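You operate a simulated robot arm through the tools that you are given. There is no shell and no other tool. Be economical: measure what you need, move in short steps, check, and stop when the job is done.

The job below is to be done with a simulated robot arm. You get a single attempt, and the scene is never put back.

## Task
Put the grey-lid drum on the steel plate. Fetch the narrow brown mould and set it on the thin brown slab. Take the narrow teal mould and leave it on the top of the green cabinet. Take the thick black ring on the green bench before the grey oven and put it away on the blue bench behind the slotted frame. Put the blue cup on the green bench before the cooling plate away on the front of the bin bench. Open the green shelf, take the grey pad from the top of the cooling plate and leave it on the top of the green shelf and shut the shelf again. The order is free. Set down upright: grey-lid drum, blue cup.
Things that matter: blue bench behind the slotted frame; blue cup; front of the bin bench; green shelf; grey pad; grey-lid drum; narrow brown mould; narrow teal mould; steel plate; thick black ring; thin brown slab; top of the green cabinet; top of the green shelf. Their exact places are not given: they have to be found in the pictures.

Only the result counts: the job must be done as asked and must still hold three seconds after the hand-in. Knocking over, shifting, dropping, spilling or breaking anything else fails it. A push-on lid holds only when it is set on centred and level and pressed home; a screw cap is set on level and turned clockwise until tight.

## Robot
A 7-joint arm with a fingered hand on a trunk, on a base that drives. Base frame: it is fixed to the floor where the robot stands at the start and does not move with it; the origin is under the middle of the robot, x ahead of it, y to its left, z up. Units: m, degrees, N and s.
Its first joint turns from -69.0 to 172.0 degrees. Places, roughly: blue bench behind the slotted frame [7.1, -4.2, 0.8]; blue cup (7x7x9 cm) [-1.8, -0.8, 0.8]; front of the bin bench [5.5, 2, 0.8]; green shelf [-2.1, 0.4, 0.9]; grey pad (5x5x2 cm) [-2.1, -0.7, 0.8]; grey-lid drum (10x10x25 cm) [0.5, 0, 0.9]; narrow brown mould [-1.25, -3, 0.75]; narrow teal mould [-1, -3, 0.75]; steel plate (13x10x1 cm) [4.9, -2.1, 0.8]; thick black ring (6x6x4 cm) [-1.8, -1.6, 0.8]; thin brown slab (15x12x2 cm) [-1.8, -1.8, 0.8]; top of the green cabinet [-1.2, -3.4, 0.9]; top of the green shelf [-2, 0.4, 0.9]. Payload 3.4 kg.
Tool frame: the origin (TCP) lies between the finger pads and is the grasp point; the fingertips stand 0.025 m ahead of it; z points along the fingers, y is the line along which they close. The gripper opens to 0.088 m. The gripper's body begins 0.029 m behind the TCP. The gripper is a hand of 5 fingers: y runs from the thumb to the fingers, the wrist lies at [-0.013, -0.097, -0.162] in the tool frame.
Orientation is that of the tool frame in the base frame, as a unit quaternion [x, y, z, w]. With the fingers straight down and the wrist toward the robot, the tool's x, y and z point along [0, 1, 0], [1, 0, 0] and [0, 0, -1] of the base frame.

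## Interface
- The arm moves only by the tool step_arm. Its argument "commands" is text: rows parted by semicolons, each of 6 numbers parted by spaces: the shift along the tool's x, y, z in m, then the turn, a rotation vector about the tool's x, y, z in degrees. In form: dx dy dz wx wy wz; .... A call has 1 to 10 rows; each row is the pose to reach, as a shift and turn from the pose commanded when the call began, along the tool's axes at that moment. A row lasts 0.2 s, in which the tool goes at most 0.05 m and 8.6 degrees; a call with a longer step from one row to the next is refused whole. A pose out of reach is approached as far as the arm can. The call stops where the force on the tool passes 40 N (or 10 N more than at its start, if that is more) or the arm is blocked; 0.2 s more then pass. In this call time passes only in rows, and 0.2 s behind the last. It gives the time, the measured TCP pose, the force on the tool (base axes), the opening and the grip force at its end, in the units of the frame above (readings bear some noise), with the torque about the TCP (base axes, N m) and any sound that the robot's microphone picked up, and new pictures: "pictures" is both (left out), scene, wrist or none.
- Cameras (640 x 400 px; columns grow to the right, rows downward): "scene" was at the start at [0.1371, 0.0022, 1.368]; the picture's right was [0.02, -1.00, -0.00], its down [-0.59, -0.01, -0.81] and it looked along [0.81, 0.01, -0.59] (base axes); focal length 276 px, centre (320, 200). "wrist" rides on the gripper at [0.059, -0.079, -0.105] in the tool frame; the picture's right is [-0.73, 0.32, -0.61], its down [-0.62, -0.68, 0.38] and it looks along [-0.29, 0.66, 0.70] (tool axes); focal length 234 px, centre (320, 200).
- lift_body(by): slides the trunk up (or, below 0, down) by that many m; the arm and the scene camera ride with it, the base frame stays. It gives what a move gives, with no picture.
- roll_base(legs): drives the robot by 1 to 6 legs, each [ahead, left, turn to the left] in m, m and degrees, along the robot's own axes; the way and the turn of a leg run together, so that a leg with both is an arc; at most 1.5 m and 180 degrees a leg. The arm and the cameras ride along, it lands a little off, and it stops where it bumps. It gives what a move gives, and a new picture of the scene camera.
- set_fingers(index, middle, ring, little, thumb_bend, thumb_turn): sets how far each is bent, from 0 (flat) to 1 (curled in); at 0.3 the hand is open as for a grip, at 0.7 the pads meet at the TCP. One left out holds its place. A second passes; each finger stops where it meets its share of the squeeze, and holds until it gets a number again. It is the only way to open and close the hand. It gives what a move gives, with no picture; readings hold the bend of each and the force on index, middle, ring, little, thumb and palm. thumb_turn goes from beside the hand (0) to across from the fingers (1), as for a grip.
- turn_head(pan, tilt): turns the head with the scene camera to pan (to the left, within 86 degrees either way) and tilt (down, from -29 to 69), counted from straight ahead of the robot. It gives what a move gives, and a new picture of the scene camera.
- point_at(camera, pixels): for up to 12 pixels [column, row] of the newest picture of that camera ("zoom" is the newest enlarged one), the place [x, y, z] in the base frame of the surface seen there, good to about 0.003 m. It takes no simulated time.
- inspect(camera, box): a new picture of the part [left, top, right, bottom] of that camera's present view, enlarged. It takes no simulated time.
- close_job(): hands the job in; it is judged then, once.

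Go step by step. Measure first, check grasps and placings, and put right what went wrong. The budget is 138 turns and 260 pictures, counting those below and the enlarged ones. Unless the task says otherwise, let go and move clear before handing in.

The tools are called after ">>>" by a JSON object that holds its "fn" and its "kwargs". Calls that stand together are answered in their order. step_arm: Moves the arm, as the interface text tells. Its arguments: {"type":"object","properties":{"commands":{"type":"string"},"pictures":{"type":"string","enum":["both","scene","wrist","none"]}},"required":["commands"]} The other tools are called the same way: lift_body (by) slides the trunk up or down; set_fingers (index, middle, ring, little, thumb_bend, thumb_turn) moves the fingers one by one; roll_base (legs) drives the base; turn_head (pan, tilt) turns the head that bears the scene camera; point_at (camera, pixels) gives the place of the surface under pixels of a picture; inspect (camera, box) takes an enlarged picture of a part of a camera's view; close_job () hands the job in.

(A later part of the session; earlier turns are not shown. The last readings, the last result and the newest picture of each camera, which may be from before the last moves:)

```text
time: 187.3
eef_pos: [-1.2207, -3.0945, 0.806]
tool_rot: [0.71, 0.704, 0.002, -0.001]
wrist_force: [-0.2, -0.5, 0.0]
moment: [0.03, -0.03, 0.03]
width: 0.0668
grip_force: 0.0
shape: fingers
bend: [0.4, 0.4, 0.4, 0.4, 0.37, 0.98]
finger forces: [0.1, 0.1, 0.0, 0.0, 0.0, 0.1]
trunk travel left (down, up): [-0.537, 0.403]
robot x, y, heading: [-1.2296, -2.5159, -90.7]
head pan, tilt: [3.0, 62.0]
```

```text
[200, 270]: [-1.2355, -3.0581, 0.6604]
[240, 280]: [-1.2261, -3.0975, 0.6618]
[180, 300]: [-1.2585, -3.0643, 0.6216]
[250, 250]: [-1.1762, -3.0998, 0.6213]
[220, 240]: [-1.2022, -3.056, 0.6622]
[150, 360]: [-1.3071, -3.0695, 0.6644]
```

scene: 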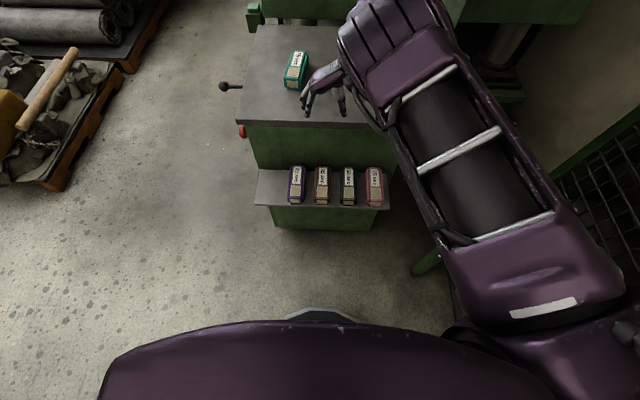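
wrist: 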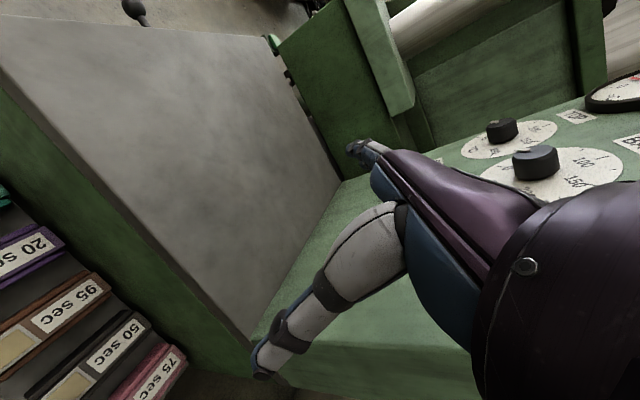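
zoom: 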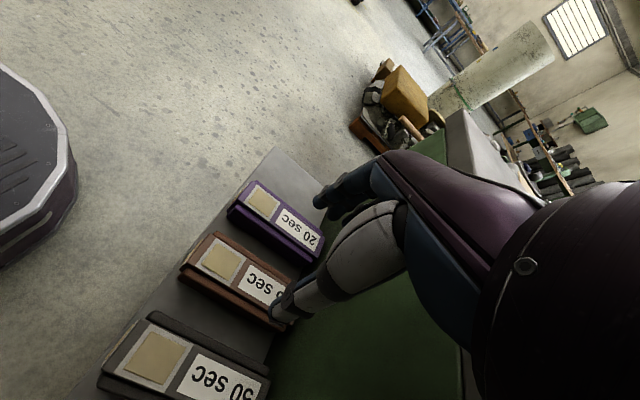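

Brown is centred below. I shift 3 mm, lower and grip.

>>> {"fn": "step_arm", "kwargs": {"commands": "0 0.003 0 0 0 0", "pictures": "none"}}

>>> {"fn": "lift_body", "kwargs": {"by": -0.151}}

>>> {"fn": "set_fingers", "kwargs": {"index": 0.8, "middle": 0.8, "ring": 0.8, "little": 0.8, "thumb_bend": 0.8}}

>>> {"fn": "lift_body", "kwargs": {"by": 0.37}}

>>> {"fn": "inspect", "kwargs": {"camera": "wrist", "box": [0, 0, 640, 400]}}

```text
time: 187.7
eef_pos: [-1.2174, -3.0954, 0.8064]
tool_rot: [0.71, 0.704, 0.003, -0.001]
wrist_force: [-0.1, 0.3, -0.6]
moment: [0.0, -0.01, 0.0]
width: 0.0669
grip_force: 0.1
shape: fingers
bend: [0.4, 0.4, 0.4, 0.4, 0.37, 0.98]
finger forces: [0.0, 0.0, 0.1, 0.0, 0.0, 0.1]
trunk travel left (down, up): [-0.537, 0.403]
robot x, y, heading: [-1.2287, -2.5142, -90.6]
head pan, tilt: [3.0, 62.0]
```

```text
time: 189.5
eef_pos: [-1.2192, -3.0956, 0.6555]
tool_rot: [0.711, 0.704, 0.003, -0.002]
wrist_force: [0.3, 0.4, -0.1]
moment: [-0.01, 0.03, -0.02]
width: 0.0668
grip_force: 0.0
shape: fingers
bend: [0.4, 0.4, 0.4, 0.4, 0.37, 0.98]
finger forces: [0.0, 0.0, 0.1, 0.1, 0.1, 0.1]
trunk travel left (down, up): [-0.386, 0.554]
robot x, y, heading: [-1.2309, -2.5155, -90.7]
head pan, tilt: [3.0, 62.0]
```

```text
time: 190.5
eef_pos: [-1.2183, -3.0953, 0.655]
tool_rot: [0.71, 0.704, 0.002, -0.002]
wrist_force: [3.2, -0.6, 1.6]
moment: [-0.11, -0.31, 0.13]
width: 0.0517
grip_force: 36.1
shape: fingers
bend: [0.57, 0.61, 0.63, 0.64, 0.45, 0.94]
finger forces: [9.4, 8.6, 8.6, 10.5, 35.5, 0.0]
trunk travel left (down, up): [-0.386, 0.554]
robot x, y, heading: [-1.229, -2.5166, -90.3]
head pan, tilt: [3.0, 62.0]
```

```text
time: 194.1
eef_pos: [-1.2185, -3.0966, 1.0233]
tool_rot: [0.71, 0.704, 0.003, -0.002]
wrist_force: [0.3, 0.2, -5.3]
moment: [0.06, -0.1, -0.01]
width: 0.0515
grip_force: 34.8
shape: fingers
bend: [0.57, 0.61, 0.64, 0.64, 0.45, 0.94]
finger forces: [9.3, 8.0, 7.9, 9.5, 35.6, 0.0]
trunk travel left (down, up): [-0.756, 0.184]
robot x, y, heading: [-1.2301, -2.5157, -91.1]
head pan, tilt: [3.0, 62.0]
```

```text
1.00 times, centred on (320, 200) of wrist
```

zoom: 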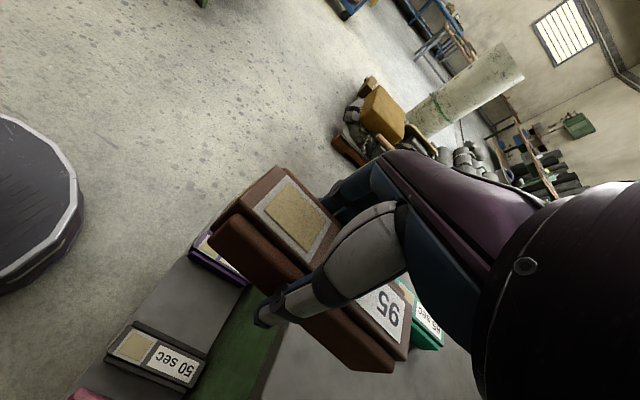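

The brown block is held. I back away north-east and turn right to face the green bench (west).

>>> {"fn": "roll_base", "kwargs": {"legs": [[-0.6, 0.45, 0], [0, 0, -89]]}}

>>> {"fn": "turn_head", "kwargs": {"pan": 0, "tilt": 35}}

```text
time: 201.9
eef_pos: [-1.3504, -1.9416, 1.0244]
tool_rot: [1.0, 0.007, 0.003, 0.0]
wrist_force: [0.1, 0.8, -5.8]
moment: [-0.05, -0.03, 0.0]
width: 0.0514
grip_force: 34.2
shape: fingers
bend: [0.57, 0.62, 0.64, 0.65, 0.45, 0.94]
finger forces: [9.1, 7.8, 7.7, 9.0, 34.6, 0.1]
trunk travel left (down, up): [-0.756, 0.184]
robot x, y, heading: [-0.7675, -1.9144, -179.4]
head pan, tilt: [3.0, 62.0]
```

scene: 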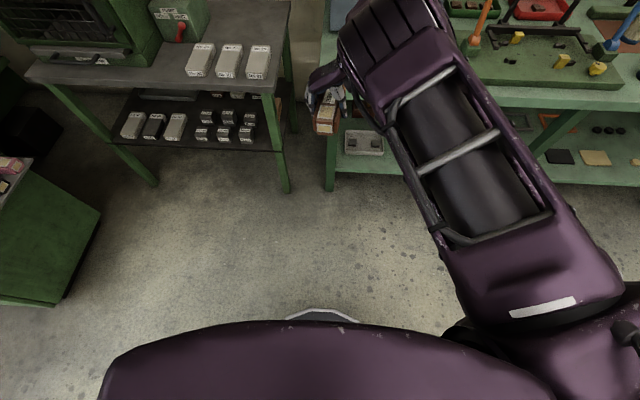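

```text
time: 202.8
eef_pos: [-1.3492, -1.9419, 1.0237]
tool_rot: [1.0, 0.007, 0.004, 0.001]
wrist_force: [-0.6, -0.9, -6.3]
moment: [-0.14, -0.07, 0.03]
width: 0.0514
grip_force: 34.1
shape: fingers
bend: [0.57, 0.62, 0.64, 0.65, 0.45, 0.94]
finger forces: [9.0, 7.8, 7.6, 9.1, 34.7, 0.0]
trunk travel left (down, up): [-0.756, 0.184]
robot x, y, heading: [-0.7679, -1.9147, -179.5]
head pan, tilt: [0.0, 35.0]
```

scene: 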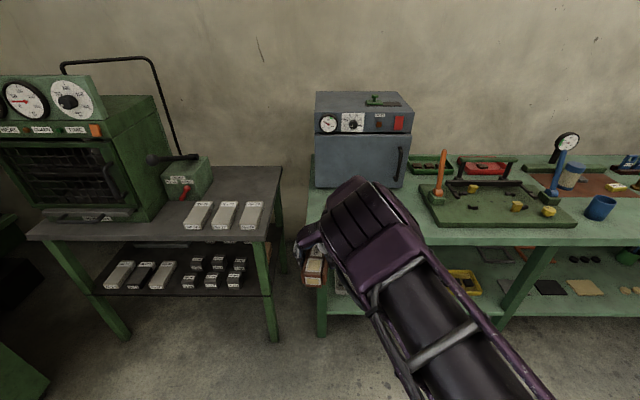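

The slab must be behind the arm in front of the grey oven. I slide north so I can see that part of the bench.

>>> {"fn": "roll_base", "kwargs": {"legs": [[0, -0.55, 0]]}}

>>> {"fn": "turn_head", "kwargs": {"pan": 20, "tilt": 35}}

```text
time: 206.0
eef_pos: [-1.3571, -1.3972, 1.0243]
tool_rot: [1.0, 0.012, 0.003, 0.001]
wrist_force: [0.2, 0.4, -6.1]
moment: [-0.1, -0.06, -0.02]
width: 0.0513
grip_force: 34.0
shape: fingers
bend: [0.57, 0.62, 0.64, 0.65, 0.45, 0.94]
finger forces: [9.1, 7.9, 7.7, 9.2, 34.6, 0.0]
trunk travel left (down, up): [-0.756, 0.184]
robot x, y, heading: [-0.7781, -1.3649, -178.8]
head pan, tilt: [0.0, 35.0]
```

scene: 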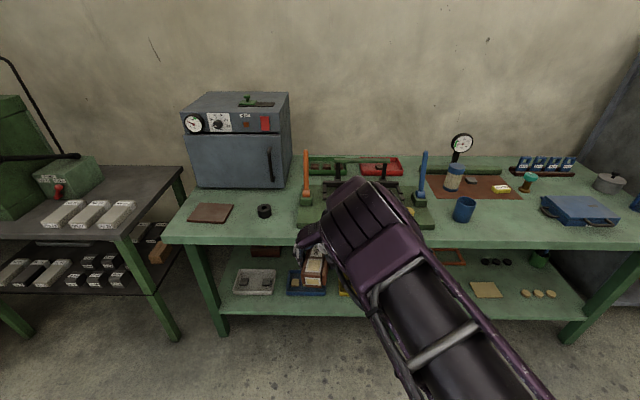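

```text
time: 206.8
eef_pos: [-1.3575, -1.3955, 1.0237]
tool_rot: [1.0, 0.013, 0.004, 0.001]
wrist_force: [0.2, 0.2, -6.8]
moment: [-0.06, -0.08, 0.03]
width: 0.0513
grip_force: 33.9
shape: fingers
bend: [0.58, 0.62, 0.64, 0.65, 0.45, 0.94]
finger forces: [9.0, 7.8, 7.6, 9.1, 34.6, 0.0]
trunk travel left (down, up): [-0.756, 0.184]
robot x, y, heading: [-0.7785, -1.3629, -178.8]
head pan, tilt: [20.0, 35.0]
```

scene: 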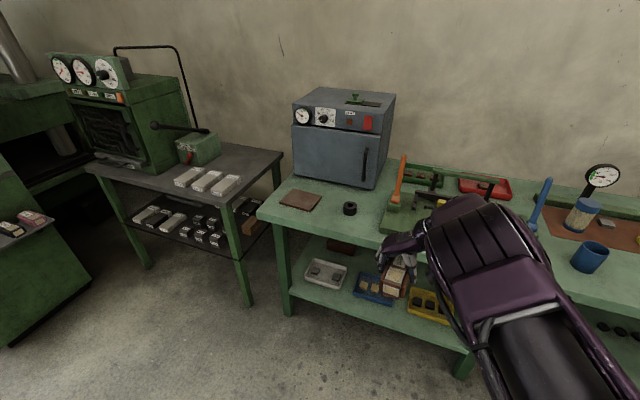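

The slab is at (300,200), the ring at (349,208), the cup at (590,257). I measure them.

>>> {"fn": "inspect", "kwargs": {"camera": "scene", "box": [250, 150, 410, 250]}}

>>> {"fn": "point_at", "kwargs": {"camera": "scene", "pixels": [[282, 202], [300, 190], [320, 196], [306, 210], [300, 200], [349, 204], [349, 212], [295, 180], [375, 188], [262, 216], [310, 228], [580, 250]]}}

```text
4.00 times, centred on (330, 200) of scene
```

zoom: 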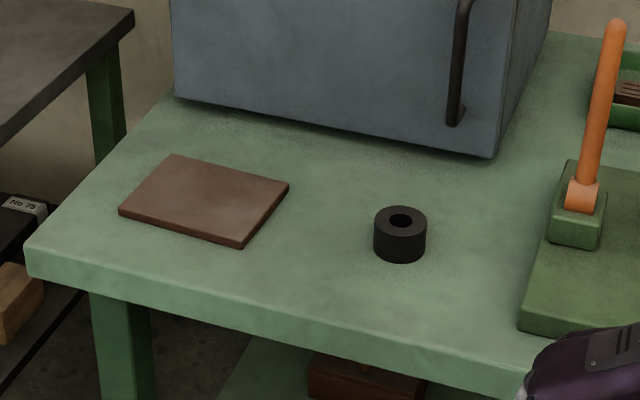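

```text
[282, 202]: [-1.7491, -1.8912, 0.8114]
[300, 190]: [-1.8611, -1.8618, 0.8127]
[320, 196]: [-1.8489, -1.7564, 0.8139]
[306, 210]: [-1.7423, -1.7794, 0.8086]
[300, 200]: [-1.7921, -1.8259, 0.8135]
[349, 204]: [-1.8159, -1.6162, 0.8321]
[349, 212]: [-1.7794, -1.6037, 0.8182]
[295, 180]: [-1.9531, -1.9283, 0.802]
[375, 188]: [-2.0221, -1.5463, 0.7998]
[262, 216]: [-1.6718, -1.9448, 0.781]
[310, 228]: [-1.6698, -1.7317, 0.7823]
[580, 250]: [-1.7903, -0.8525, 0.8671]
```

The slab spans x -1.74…-1.86, y -1.75…-1.895, top 0.8135. The block currently lies along x (13 cm > 12 cm), so I turn the hand ~86° to lay it along y.

>>> {"fn": "step_arm", "kwargs": {"commands": "0 0 0 0 0 8.5; 0 0 0 0 0 17; 0 0 0 0 0 25.5; 0 0 0 0 0 34; 0 0 0 0 0 42.5; 0 0 0 0 0 51; 0 0 0 0 0 59.5; 0 0 0 0 0 68; 0 0 0 0 0 76.5; 0 0 0 0 0 85", "pictures": "scene"}}

```text
time: 209.0
eef_pos: [-1.479, -1.3917, 1.0097]
tool_rot: [0.746, -0.666, 0.002, -0.003]
wrist_force: [0.4, 0.3, -5.1]
moment: [-0.06, 0.08, 0.02]
width: 0.0513
grip_force: 33.5
shape: fingers
bend: [0.58, 0.62, 0.65, 0.66, 0.45, 0.94]
finger forces: [9.2, 7.5, 7.4, 9.2, 34.2, 0.0]
out of reach, approached as far as the arm can: row 1, 2, 3, 4, 5, 6, 7, 8, 9, 10
trunk travel left (down, up): [-0.756, 0.184]
robot x, y, heading: [-0.7773, -1.3655, -179.1]
head pan, tilt: [20.0, 35.0]
```

scene: 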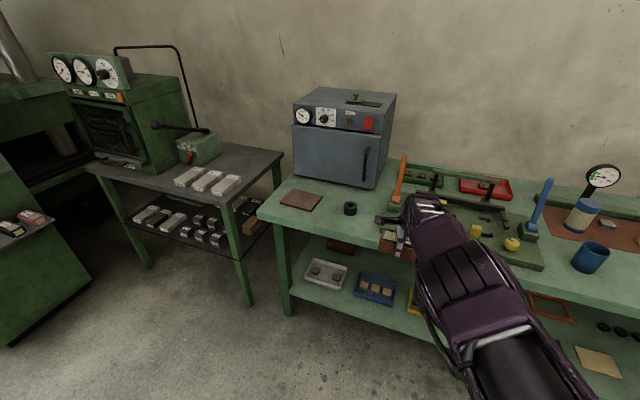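

The block now lies along y. I slide left in front of the bench, then drive ahead to bring it above the slab.

>>> {"fn": "roll_base", "kwargs": {"legs": [[0, 0.432, 0], [0.31, 0, 0]]}}

>>> {"fn": "turn_head", "kwargs": {"pan": 0, "tilt": 50}}

>>> {"fn": "inspect", "kwargs": {"camera": "wrist", "box": [0, 0, 640, 400]}}

```text
time: 213.4
eef_pos: [-1.7848, -1.8192, 1.0093]
tool_rot: [0.743, -0.669, 0.003, -0.002]
wrist_force: [-0.2, 0.3, -6.6]
moment: [-0.05, 0.1, 0.0]
width: 0.051
grip_force: 34.0
shape: fingers
bend: [0.58, 0.62, 0.65, 0.66, 0.45, 0.94]
finger forces: [9.2, 7.6, 7.4, 9.1, 34.1, 0.1]
trunk travel left (down, up): [-0.756, 0.184]
robot x, y, heading: [-1.0867, -1.8018, -179.1]
head pan, tilt: [20.0, 35.0]
```

scene: 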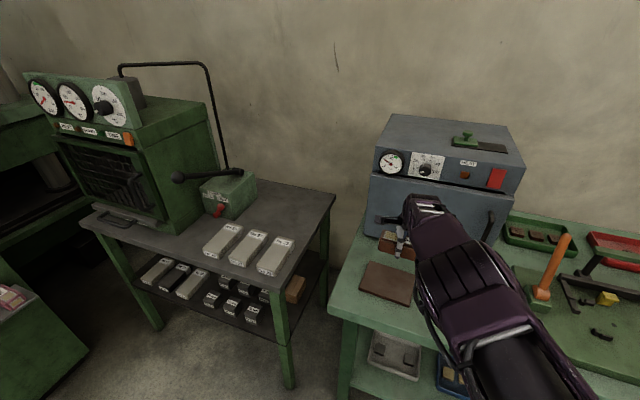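

```text
time: 214.2
eef_pos: [-1.7843, -1.8202, 1.0089]
tool_rot: [0.743, -0.669, 0.004, -0.002]
wrist_force: [-0.3, 0.1, -6.9]
moment: [-0.12, 0.12, -0.01]
width: 0.0511
grip_force: 34.1
shape: fingers
bend: [0.58, 0.62, 0.65, 0.66, 0.45, 0.94]
finger forces: [9.1, 7.6, 7.4, 9.1, 34.1, 0.0]
trunk travel left (down, up): [-0.756, 0.184]
robot x, y, heading: [-1.0853, -1.7959, -179.6]
head pan, tilt: [0.0, 50.0]
```

scene: 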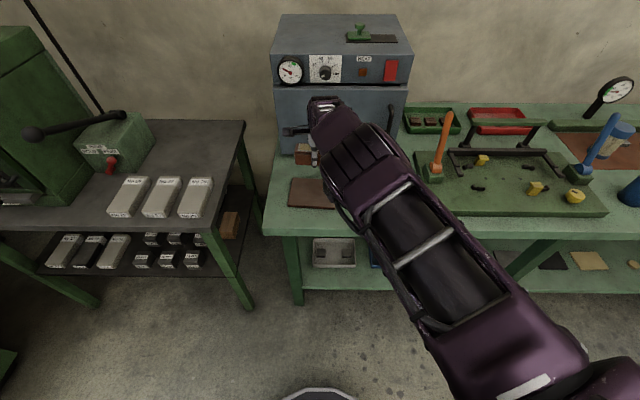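

```text
1.00 times, centred on (320, 200) of wrist
```

zoom: 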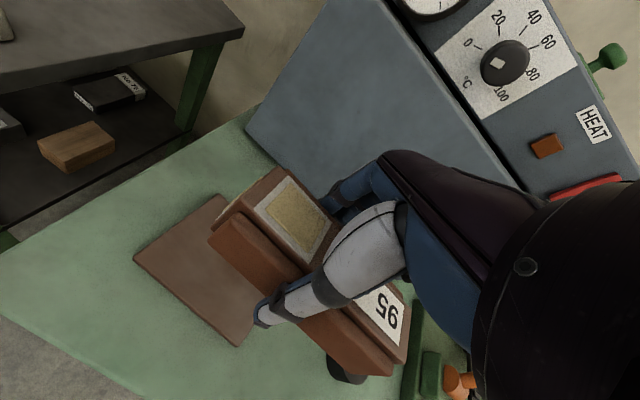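

I measure the slab's visible corners in the wrist view to refine.

>>> {"fn": "point_at", "kwargs": {"camera": "zoom", "pixels": [[215, 198], [139, 259], [238, 341], [180, 230], [190, 300], [330, 225]]}}

```text
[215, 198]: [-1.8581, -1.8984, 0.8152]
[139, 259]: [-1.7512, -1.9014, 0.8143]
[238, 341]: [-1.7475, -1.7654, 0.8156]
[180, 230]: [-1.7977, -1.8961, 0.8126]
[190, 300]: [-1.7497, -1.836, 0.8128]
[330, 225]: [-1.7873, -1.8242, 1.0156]
```

Slab centre is (-1.804, -1.831). I shift 2 cm in both directions, and lower to just above it.

>>> {"fn": "step_arm", "kwargs": {"commands": "0.017 0.021 0 0 0 0", "pictures": "none"}}

>>> {"fn": "lift_body", "kwargs": {"by": -0.155}}

>>> {"fn": "inspect", "kwargs": {"camera": "wrist", "box": [0, 0, 640, 400]}}

```text
time: 214.6
eef_pos: [-1.7916, -1.8256, 1.0082]
tool_rot: [0.743, -0.67, 0.003, -0.002]
wrist_force: [-0.1, 0.8, -6.2]
moment: [-0.07, 0.1, -0.02]
width: 0.0508
grip_force: 33.2
shape: fingers
bend: [0.58, 0.62, 0.65, 0.66, 0.45, 0.94]
finger forces: [9.3, 7.7, 7.5, 8.9, 34.0, 0.0]
out of reach, approached as far as the arm can: row 1
trunk travel left (down, up): [-0.756, 0.184]
robot x, y, heading: [-1.0813, -1.7953, -179.1]
head pan, tilt: [0.0, 50.0]
```

```text
time: 216.4
eef_pos: [-1.7913, -1.8256, 0.8545]
tool_rot: [0.743, -0.669, 0.003, -0.002]
wrist_force: [0.1, -0.5, -5.4]
moment: [-0.08, 0.09, -0.02]
width: 0.0511
grip_force: 33.9
shape: fingers
bend: [0.58, 0.62, 0.65, 0.66, 0.45, 0.94]
finger forces: [9.3, 7.6, 7.3, 8.8, 34.0, 0.0]
trunk travel left (down, up): [-0.601, 0.339]
robot x, y, heading: [-1.0821, -1.7924, -179.3]
head pan, tilt: [0.0, 50.0]
```

```text
1.00 times, centred on (320, 200) of wrist
```

zoom: 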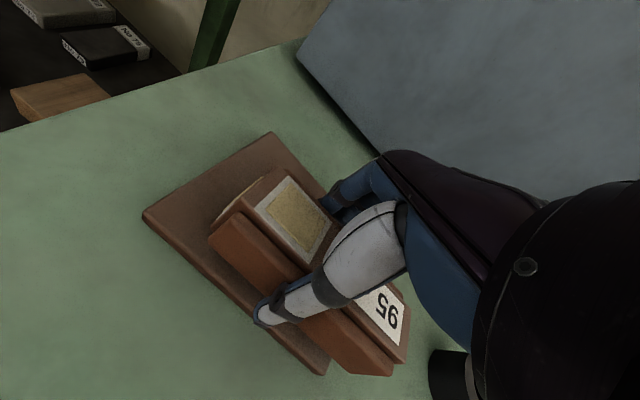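

The arm is at its reach limit, so I nudge the base 12 mm ahead and 14 mm left, then lower and release.

>>> {"fn": "roll_base", "kwargs": {"legs": [[0.012, 0.014, 0]]}}

>>> {"fn": "lift_body", "kwargs": {"by": -0.006}}

>>> {"fn": "inspect", "kwargs": {"camera": "wrist", "box": [0, 0, 640, 400]}}

```text
time: 217.2
eef_pos: [-1.802, -1.8375, 0.8536]
tool_rot: [0.742, -0.67, 0.003, -0.002]
wrist_force: [0.1, -0.2, -6.1]
moment: [-0.05, 0.13, -0.01]
width: 0.051
grip_force: 33.7
shape: fingers
bend: [0.58, 0.62, 0.65, 0.66, 0.45, 0.94]
finger forces: [9.3, 7.7, 7.4, 9.0, 33.8, 0.0]
trunk travel left (down, up): [-0.601, 0.339]
robot x, y, heading: [-1.0984, -1.8147, -178.9]
head pan, tilt: [0.0, 50.0]
```

scene: 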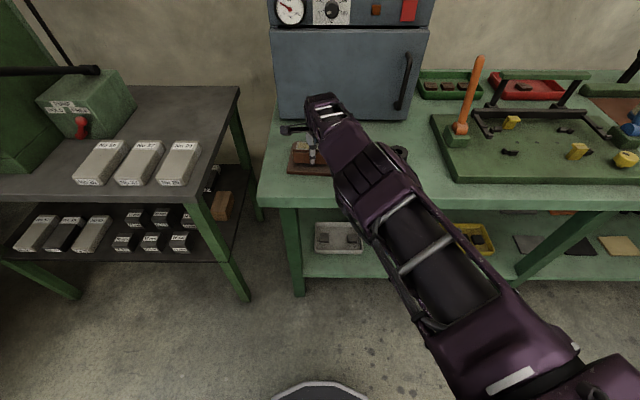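

```text
time: 217.7
eef_pos: [-1.8014, -1.8378, 0.8499]
tool_rot: [0.743, -0.67, 0.003, -0.001]
wrist_force: [-1.0, -0.5, 1.0]
moment: [0.09, 0.16, 0.04]
width: 0.0511
grip_force: 35.0
shape: fingers
bend: [0.58, 0.62, 0.65, 0.65, 0.45, 0.94]
finger forces: [9.3, 8.2, 7.9, 9.6, 35.8, 0.0]
trunk travel left (down, up): [-0.595, 0.345]
robot x, y, heading: [-1.0993, -1.8117, -179.2]
head pan, tilt: [0.0, 50.0]
```

```text
1.00 times, centred on (320, 200) of wrist
```

zoom: 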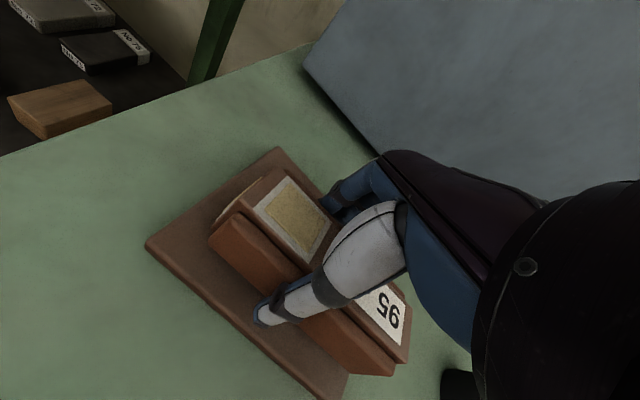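

The block has touched the slab and sits within its edges. I release and rise.

>>> {"fn": "set_fingers", "kwargs": {"index": 0.4, "middle": 0.4, "ring": 0.4, "little": 0.4, "thumb_bend": 0.37, "thumb_turn": 1}}

>>> {"fn": "lift_body", "kwargs": {"by": 0.15}}

>>> {"fn": "inspect", "kwargs": {"camera": "wrist", "box": [0, 0, 640, 400]}}

```text
time: 218.7
eef_pos: [-1.8008, -1.8395, 0.8491]
tool_rot: [0.743, -0.669, 0.001, -0.001]
wrist_force: [4.8, -1.7, 0.3]
moment: [0.02, 0.01, -0.15]
width: 0.0699
grip_force: 2.2
shape: fingers
bend: [0.4, 0.4, 0.4, 0.4, 0.35, 0.97]
finger forces: [0.0, 0.1, 0.0, 0.0, 4.3, 0.0]
trunk travel left (down, up): [-0.595, 0.345]
robot x, y, heading: [-1.0956, -1.8148, -179.4]
head pan, tilt: [0.0, 50.0]
```

```text
time: 220.5
eef_pos: [-1.8022, -1.8374, 0.9987]
tool_rot: [0.743, -0.67, 0.003, -0.002]
wrist_force: [-0.5, 0.6, 0.5]
moment: [-0.01, -0.03, 0.03]
width: 0.0667
grip_force: 0.1
shape: fingers
bend: [0.4, 0.4, 0.4, 0.4, 0.37, 0.98]
finger forces: [0.1, 0.0, 0.0, 0.0, 0.0, 0.1]
trunk travel left (down, up): [-0.745, 0.195]
robot x, y, heading: [-1.0975, -1.8138, -179.1]
head pan, tilt: [0.0, 50.0]
```

```text
1.00 times, centred on (320, 200) of wrist
```

zoom: 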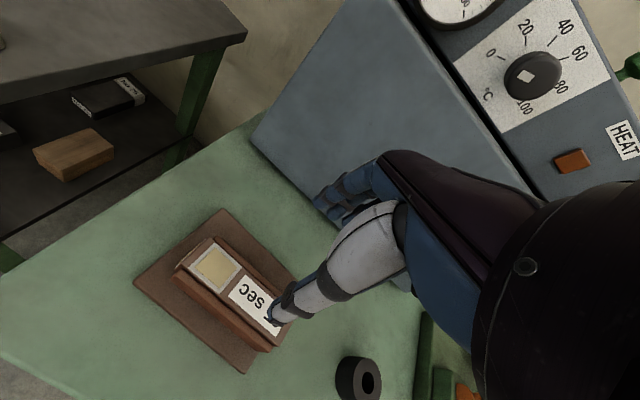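

The brown mould rests on the slab. Next the pad and the shelf: I back off and slide north to view them.

>>> {"fn": "roll_base", "kwargs": {"legs": [[-0.4, 0, 0], [0, -1.3, 0]]}}

>>> {"fn": "turn_head", "kwargs": {"pan": -25, "tilt": 30}}

```text
time: 229.1
eef_pos: [-1.413, -0.522, 0.9997]
tool_rot: [0.739, -0.674, 0.003, -0.001]
wrist_force: [-0.3, -0.7, 0.7]
moment: [-0.03, 0.02, 0.01]
width: 0.0669
grip_force: 0.1
shape: fingers
bend: [0.4, 0.4, 0.4, 0.4, 0.37, 0.98]
finger forces: [0.0, 0.0, 0.0, 0.1, 0.1, 0.0]
trunk travel left (down, up): [-0.745, 0.195]
robot x, y, heading: [-0.7068, -0.5067, -179.6]
head pan, tilt: [0.0, 50.0]
```

scene: 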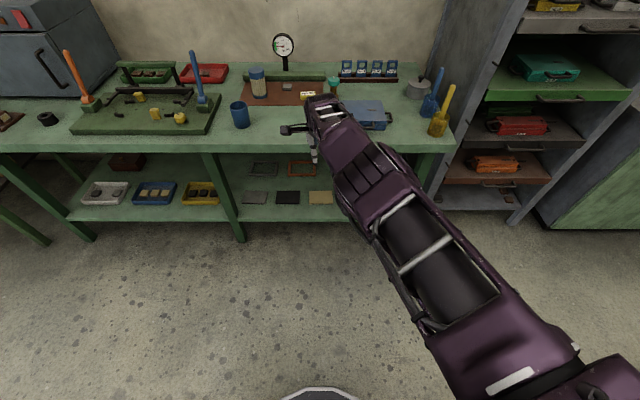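

```text
time: 230.0
eef_pos: [-1.4133, -0.5213, 0.9991]
tool_rot: [0.739, -0.674, 0.003, -0.001]
wrist_force: [-0.2, 0.2, -0.2]
moment: [-0.03, -0.01, 0.0]
width: 0.067
grip_force: 0.1
shape: fingers
bend: [0.4, 0.4, 0.4, 0.4, 0.37, 0.98]
finger forces: [0.0, 0.0, 0.0, 0.1, 0.1, 0.0]
trunk travel left (down, up): [-0.745, 0.195]
robot x, y, heading: [-0.7057, -0.4991, -179.8]
head pan, tilt: [-25.0, 30.0]
```

scene: 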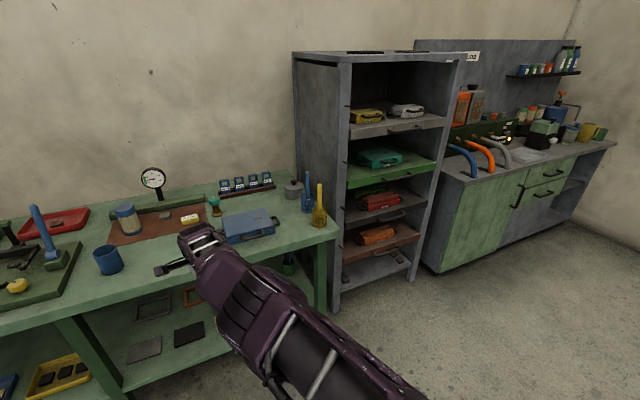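

The rack has pull-out shelves; the green one is at (390,175). I zoom on it and on the grey pad.

>>> {"fn": "inspect", "kwargs": {"camera": "scene", "box": [330, 90, 460, 210]}}

>>> {"fn": "point_at", "kwargs": {"camera": "zoom", "pixels": [[100, 450], [250, 430], [460, 380], [480, 360], [300, 420], [350, 405], [90, 440], [240, 380], [180, 330], [100, 400], [350, 470], [440, 400]]}}

>>> {"fn": "inspect", "kwargs": {"camera": "scene", "box": [80, 160, 300, 290]}}

```text
3.33 times, centred on (395, 150) of scene
```

zoom: 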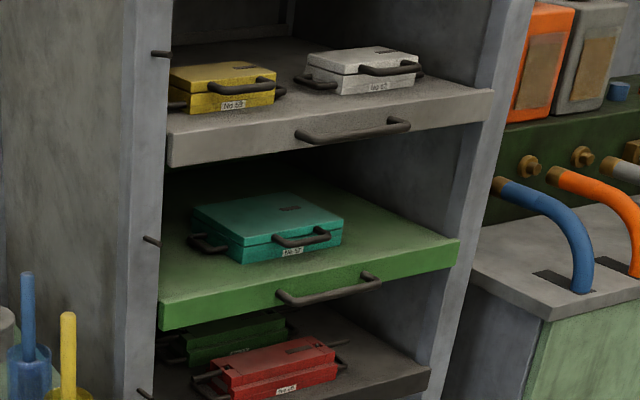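

```text
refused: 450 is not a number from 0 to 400
```

```text
2.91 times, centred on (190, 225) of scene
```

zoom: 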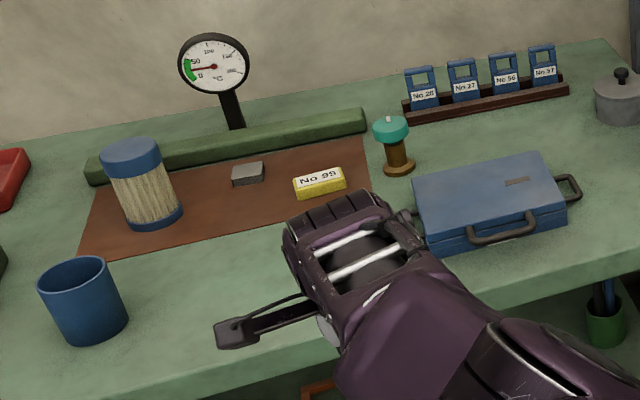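

I measure the shelf's front, its handle, the case, the pad, the cup and their surroundings.

>>> {"fn": "point_at", "kwargs": {"camera": "scene", "pixels": [[384, 179], [398, 177], [411, 172], [349, 184], [434, 167], [356, 179], [420, 161], [386, 168], [362, 160], [400, 162], [366, 149], [395, 180]]}}

>>> {"fn": "point_at", "kwargs": {"camera": "zoom", "pixels": [[248, 165], [235, 180], [262, 168], [248, 180], [80, 265], [45, 290], [122, 285], [85, 340], [160, 180], [320, 175], [180, 225], [230, 150]]}}

```text
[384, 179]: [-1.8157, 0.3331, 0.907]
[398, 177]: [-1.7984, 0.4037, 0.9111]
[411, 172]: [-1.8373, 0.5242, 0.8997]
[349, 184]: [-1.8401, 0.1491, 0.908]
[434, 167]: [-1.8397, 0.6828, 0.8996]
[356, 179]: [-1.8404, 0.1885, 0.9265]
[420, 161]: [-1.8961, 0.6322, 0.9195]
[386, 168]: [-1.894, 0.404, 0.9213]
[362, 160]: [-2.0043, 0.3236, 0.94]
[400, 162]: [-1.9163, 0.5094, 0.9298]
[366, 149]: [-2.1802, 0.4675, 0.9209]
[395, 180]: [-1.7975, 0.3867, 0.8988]
```

```text
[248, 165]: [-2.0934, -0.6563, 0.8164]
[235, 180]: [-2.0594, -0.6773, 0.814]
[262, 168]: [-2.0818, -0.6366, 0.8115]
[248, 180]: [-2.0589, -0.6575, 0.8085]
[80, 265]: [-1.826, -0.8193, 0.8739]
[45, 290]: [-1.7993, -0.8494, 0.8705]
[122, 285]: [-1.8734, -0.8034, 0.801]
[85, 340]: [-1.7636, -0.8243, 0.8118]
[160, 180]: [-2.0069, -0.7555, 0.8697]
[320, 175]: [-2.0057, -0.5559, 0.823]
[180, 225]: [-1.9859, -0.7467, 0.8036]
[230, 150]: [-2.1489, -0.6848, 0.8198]
```

The green shelf's bar handle is at x≈-1.797, y 0.33–0.52, z≈0.90, 4 cm before the panel. I slide in front of the shelf and turn the hand to point forward, so that the fingers can close over and under the bar.

>>> {"fn": "roll_base", "kwargs": {"legs": [[0, -0.94, 0]]}}

>>> {"fn": "step_arm", "kwargs": {"commands": "0 0 0 -8.5 0 0; 0 0 0 -17 0 0; 0 0 0 -25.5 0 0; 0 0 0 -34 0 0; 0 0 0 -42.5 0 0; 0 0 0 -51 0 0; 0 0 0 -59.5 0 0; 0 0 0 -68 0 0; 0 0 0 -76.5 0 0; 0 0 0 -85 0 0", "pictures": "both"}}

```text
time: 234.9
eef_pos: [-1.4157, 0.416, 0.9997]
tool_rot: [0.738, -0.675, 0.003, -0.001]
wrist_force: [0.0, -0.5, 0.5]
moment: [-0.01, 0.01, 0.0]
width: 0.0671
grip_force: 0.0
shape: fingers
bend: [0.4, 0.4, 0.4, 0.4, 0.37, 0.98]
finger forces: [0.0, 0.0, 0.0, 0.0, 0.1, 0.0]
trunk travel left (down, up): [-0.745, 0.195]
robot x, y, heading: [-0.7057, 0.4307, -179.7]
head pan, tilt: [-25.0, 30.0]
```

scene: 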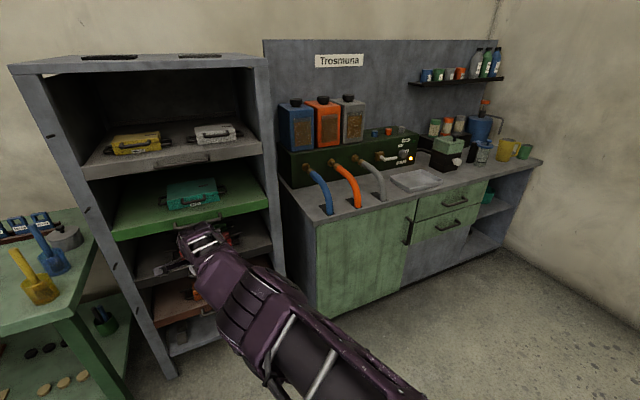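

```text
time: 237.1
eef_pos: [-1.3922, 0.4208, 1.0171]
tool_rot: [0.544, -0.498, -0.454, 0.499]
wrist_force: [1.4, -0.9, 0.5]
moment: [0.02, -0.01, 0.02]
width: 0.0669
grip_force: 0.1
shape: fingers
bend: [0.4, 0.4, 0.4, 0.4, 0.37, 0.98]
finger forces: [0.1, 0.0, 0.0, 0.0, 0.1, 0.0]
out of reach, approached as far as the arm can: row 1, 2, 3, 4, 5, 6, 7, 8, 9, 10
trunk travel left (down, up): [-0.745, 0.195]
robot x, y, heading: [-0.7083, 0.4334, -180.0]
head pan, tilt: [-25.0, 30.0]
```

scene: 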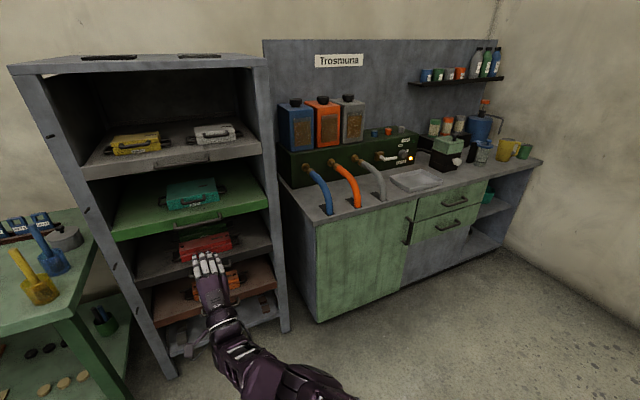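
wrist: 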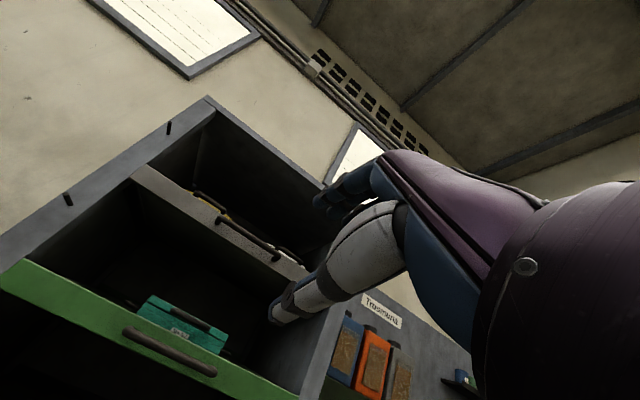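

The hand now points at the shelf. I re-measure the handle from this clearer view.

>>> {"fn": "inspect", "kwargs": {"camera": "scene", "box": [100, 150, 292, 270]}}

>>> {"fn": "point_at", "kwargs": {"camera": "scene", "pixels": [[175, 227], [185, 225], [197, 222], [210, 218], [220, 216], [197, 228], [140, 230], [255, 207], [235, 200], [150, 220], [196, 208], [180, 160]]}}

```text
3.33 times, centred on (196, 210) of scene
```

zoom: 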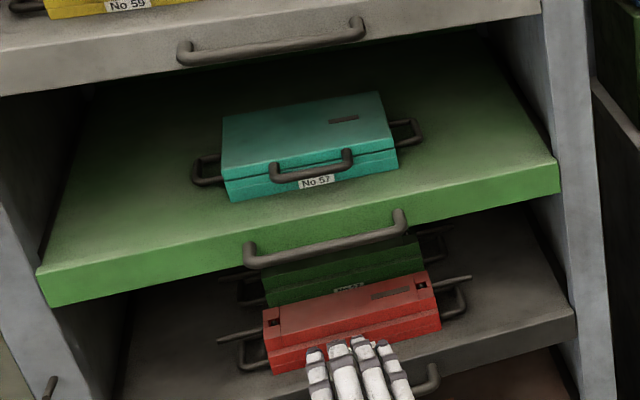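

```text
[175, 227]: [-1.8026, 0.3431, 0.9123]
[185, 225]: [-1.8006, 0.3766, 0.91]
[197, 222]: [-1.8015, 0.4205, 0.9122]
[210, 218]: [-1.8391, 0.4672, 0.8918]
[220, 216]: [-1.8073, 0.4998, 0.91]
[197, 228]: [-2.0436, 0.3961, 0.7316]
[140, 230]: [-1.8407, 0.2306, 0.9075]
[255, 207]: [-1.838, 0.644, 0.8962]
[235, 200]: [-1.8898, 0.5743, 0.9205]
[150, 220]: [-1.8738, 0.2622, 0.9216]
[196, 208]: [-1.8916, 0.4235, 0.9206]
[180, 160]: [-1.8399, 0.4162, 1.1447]
```

The bar centre is about (-1.806, 0.42, 0.907). I lower to that height and drive ahead, stopping 5 cm short.

>>> {"fn": "lift_body", "kwargs": {"by": -0.111}}

>>> {"fn": "roll_base", "kwargs": {"legs": [[0.355, 0, 0]]}}

>>> {"fn": "inspect", "kwargs": {"camera": "wrist", "box": [0, 0, 640, 400]}}

```text
time: 238.5
eef_pos: [-1.3937, 0.4207, 0.9061]
tool_rot: [0.544, -0.5, -0.455, 0.497]
wrist_force: [0.0, 0.6, 0.3]
moment: [0.02, 0.04, -0.02]
width: 0.0665
grip_force: 0.1
shape: fingers
bend: [0.4, 0.4, 0.4, 0.4, 0.37, 0.98]
finger forces: [0.1, 0.0, 0.0, 0.0, 0.1, 0.0]
trunk travel left (down, up): [-0.634, 0.306]
robot x, y, heading: [-0.7074, 0.4287, -180.0]
head pan, tilt: [-25.0, 30.0]
```

```text
time: 240.8
eef_pos: [-1.7532, 0.4182, 0.9051]
tool_rot: [0.547, -0.498, -0.452, 0.499]
wrist_force: [0.2, 0.0, -0.7]
moment: [0.0, 0.0, -0.01]
width: 0.0669
grip_force: 0.1
shape: fingers
bend: [0.4, 0.4, 0.4, 0.4, 0.37, 0.98]
finger forces: [0.0, 0.0, 0.1, 0.1, 0.0, 0.0]
trunk travel left (down, up): [-0.634, 0.306]
robot x, y, heading: [-1.065, 0.432, -179.9]
head pan, tilt: [-25.0, 30.0]
```

scene: 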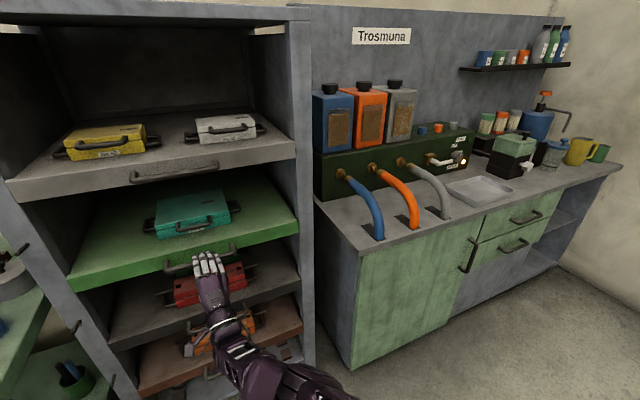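

```text
1.00 times, centred on (320, 200) of wrist
```

zoom: 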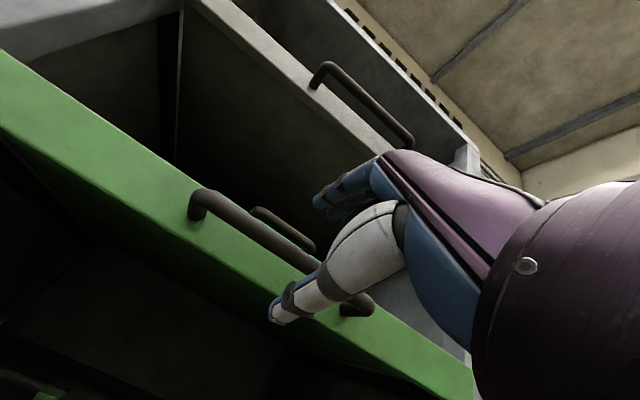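

The bar lies between the fingers (above) and thumb (below). I advance the last 4.8 cm and close.

>>> {"fn": "step_arm", "kwargs": {"commands": "-0.002 0.002 0.024 0 0 0; -0.0044 0.0043 0.0476 0 0 0", "pictures": "wrist"}}

>>> {"fn": "set_fingers", "kwargs": {"index": 0.8, "middle": 0.8, "ring": 0.8, "little": 0.8, "thumb_bend": 0.8}}

```text
time: 241.4
eef_pos: [-1.7683, 0.4244, 0.9214]
tool_rot: [0.546, -0.498, -0.453, 0.498]
wrist_force: [0.9, 0.2, 0.3]
moment: [0.02, -0.02, -0.01]
width: 0.0669
grip_force: 0.0
shape: fingers
bend: [0.4, 0.4, 0.4, 0.4, 0.37, 0.98]
finger forces: [0.0, 0.0, 0.0, 0.0, 0.1, 0.1]
out of reach, approached as far as the arm can: row 1, 2
trunk travel left (down, up): [-0.634, 0.306]
robot x, y, heading: [-1.0661, 0.435, -179.9]
head pan, tilt: [-25.0, 30.0]
```

wrist: 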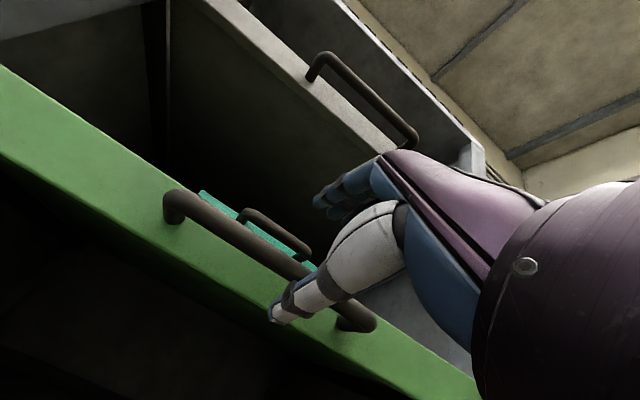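

```text
time: 242.4
eef_pos: [-1.7681, 0.4254, 0.9194]
tool_rot: [0.547, -0.498, -0.452, 0.499]
wrist_force: [0.4, -0.1, 0.1]
moment: [0.0, -0.06, 0.01]
width: 0.0
grip_force: 0.1
shape: fingers
bend: [0.78, 0.79, 0.8, 0.8, 0.73, 1.0]
finger forces: [0.1, 0.0, 0.0, 0.1, 0.0, 0.1]
trunk travel left (down, up): [-0.634, 0.306]
robot x, y, heading: [-1.0631, 0.4327, -179.8]
head pan, tilt: [-25.0, 30.0]
```

The arm's reach ended short and the hand closed on air. I reopen, correct height with the trunk, and drive 3.5 cm ahead.

>>> {"fn": "set_fingers", "kwargs": {"index": 0.4, "middle": 0.4, "ring": 0.4, "little": 0.4, "thumb_bend": 0.4}}

>>> {"fn": "lift_body", "kwargs": {"by": -0.013}}

>>> {"fn": "roll_base", "kwargs": {"legs": [[0.035, 0, 0]]}}

>>> {"fn": "set_fingers", "kwargs": {"index": 0.8, "middle": 0.8, "ring": 0.8, "little": 0.8, "thumb_bend": 0.8}}

```text
time: 243.4
eef_pos: [-1.7677, 0.4247, 0.9207]
tool_rot: [0.546, -0.498, -0.454, 0.498]
wrist_force: [-0.2, 0.6, -0.8]
moment: [0.0, 0.01, -0.01]
width: 0.063
grip_force: 0.0
shape: fingers
bend: [0.4, 0.4, 0.4, 0.4, 0.4, 0.99]
finger forces: [0.0, 0.0, 0.0, 0.1, 0.0, 0.0]
trunk travel left (down, up): [-0.634, 0.306]
robot x, y, heading: [-1.0671, 0.4305, -179.7]
head pan, tilt: [-25.0, 30.0]
```

```text
time: 244.0
eef_pos: [-1.7674, 0.4239, 0.9071]
tool_rot: [0.547, -0.497, -0.452, 0.499]
wrist_force: [0.9, 0.0, 0.2]
moment: [-0.03, -0.02, 0.0]
width: 0.0628
grip_force: 0.1
shape: fingers
bend: [0.4, 0.4, 0.4, 0.4, 0.4, 0.99]
finger forces: [0.0, 0.1, 0.1, 0.0, 0.0, 0.1]
trunk travel left (down, up): [-0.621, 0.319]
robot x, y, heading: [-1.0652, 0.4318, -179.9]
head pan, tilt: [-25.0, 30.0]
```

```text
time: 244.9
eef_pos: [-1.8041, 0.4254, 0.9071]
tool_rot: [0.547, -0.498, -0.452, 0.498]
wrist_force: [-0.4, -0.2, -0.3]
moment: [0.0, 0.02, 0.01]
width: 0.0628
grip_force: 0.0
shape: fingers
bend: [0.4, 0.4, 0.4, 0.4, 0.4, 0.99]
finger forces: [0.1, 0.0, 0.0, 0.0, 0.1, 0.0]
trunk travel left (down, up): [-0.621, 0.319]
robot x, y, heading: [-1.1024, 0.4323, -179.8]
head pan, tilt: [-25.0, 30.0]
```

scene: 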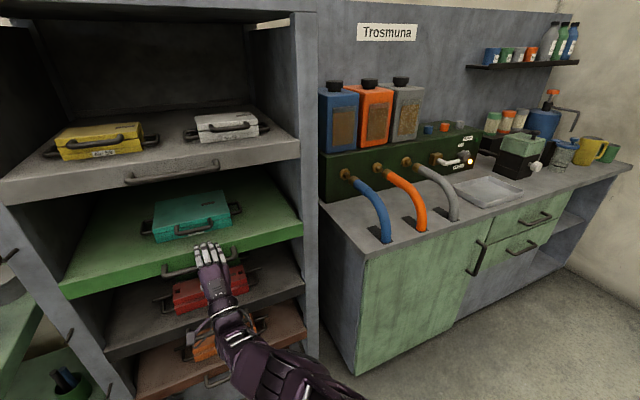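

```text
time: 245.9
eef_pos: [-1.8022, 0.4252, 0.9079]
tool_rot: [0.546, -0.498, -0.453, 0.498]
wrist_force: [2.3, 1.2, 0.4]
moment: [0.04, -0.05, 0.05]
width: 0.0
grip_force: 2.7
shape: fingers
bend: [0.78, 0.8, 0.8, 0.79, 0.74, 1.0]
finger forces: [0.1, 0.1, 0.1, 3.1, 1.7, 0.0]
trunk travel left (down, up): [-0.621, 0.319]
robot x, y, heading: [-1.1013, 0.4307, -179.6]
head pan, tilt: [-25.0, 30.0]
```

Width reads zero with slight contact, so I check whether the bar is caged.

>>> {"fn": "inspect", "kwargs": {"camera": "wrist", "box": [0, 0, 640, 400]}}

>>> {"fn": "inspect", "kwargs": {"camera": "scene", "box": [150, 210, 278, 290]}}

```text
1.00 times, centred on (320, 200) of wrist
```

zoom: 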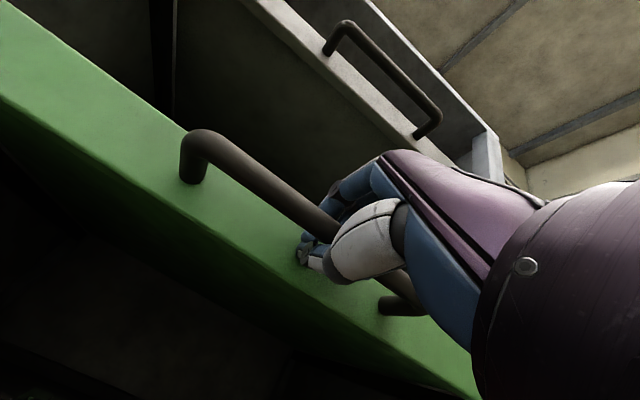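

```text
5.00 times, centred on (214, 250) of scene
```

zoom: 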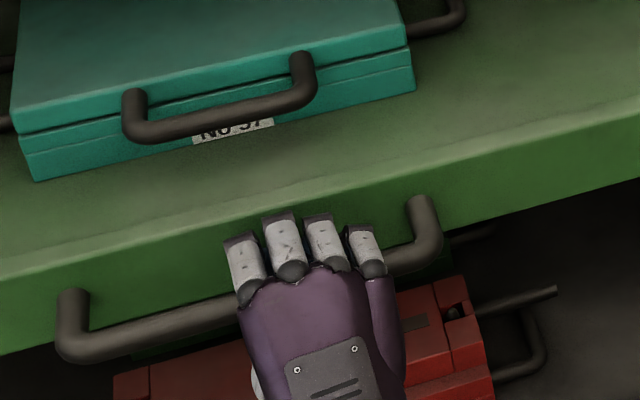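

The bar is caged between curled fingers, thumb and palm. I pull gently by driving back 0.22 m.

>>> {"fn": "roll_base", "kwargs": {"legs": [[-0.22, 0, 0]]}}

>>> {"fn": "point_at", "kwargs": {"camera": "scene", "pixels": [[120, 250], [250, 230], [100, 255], [270, 225], [60, 160], [200, 190]]}}

```text
time: 247.6
eef_pos: [-1.5827, 0.4243, 0.9072]
tool_rot: [0.546, -0.497, -0.453, 0.5]
wrist_force: [-1.5, 1.3, -1.7]
moment: [-0.01, 0.08, 0.08]
width: 0.0
grip_force: 2.7
shape: fingers
bend: [0.78, 0.8, 0.8, 0.79, 0.74, 1.0]
finger forces: [0.0, 0.0, 0.0, 3.3, 1.9, 0.1]
trunk travel left (down, up): [-0.621, 0.319]
robot x, y, heading: [-0.887, 0.4338, -179.5]
head pan, tilt: [-25.0, 30.0]
```

scene: 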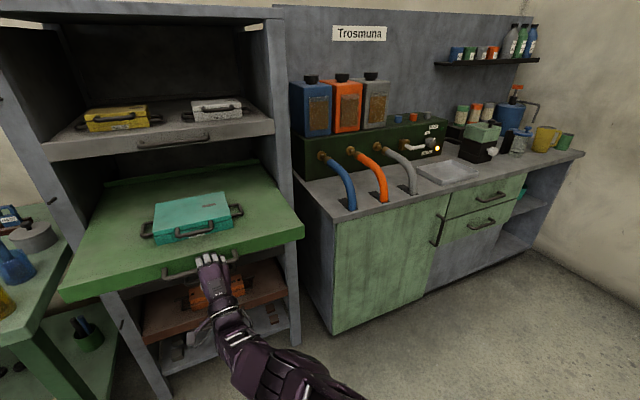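

```text
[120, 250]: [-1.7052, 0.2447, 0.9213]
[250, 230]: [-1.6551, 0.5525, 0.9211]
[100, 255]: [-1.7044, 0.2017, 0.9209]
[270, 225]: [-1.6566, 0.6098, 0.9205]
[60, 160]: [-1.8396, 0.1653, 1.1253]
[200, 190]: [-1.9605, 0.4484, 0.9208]
```

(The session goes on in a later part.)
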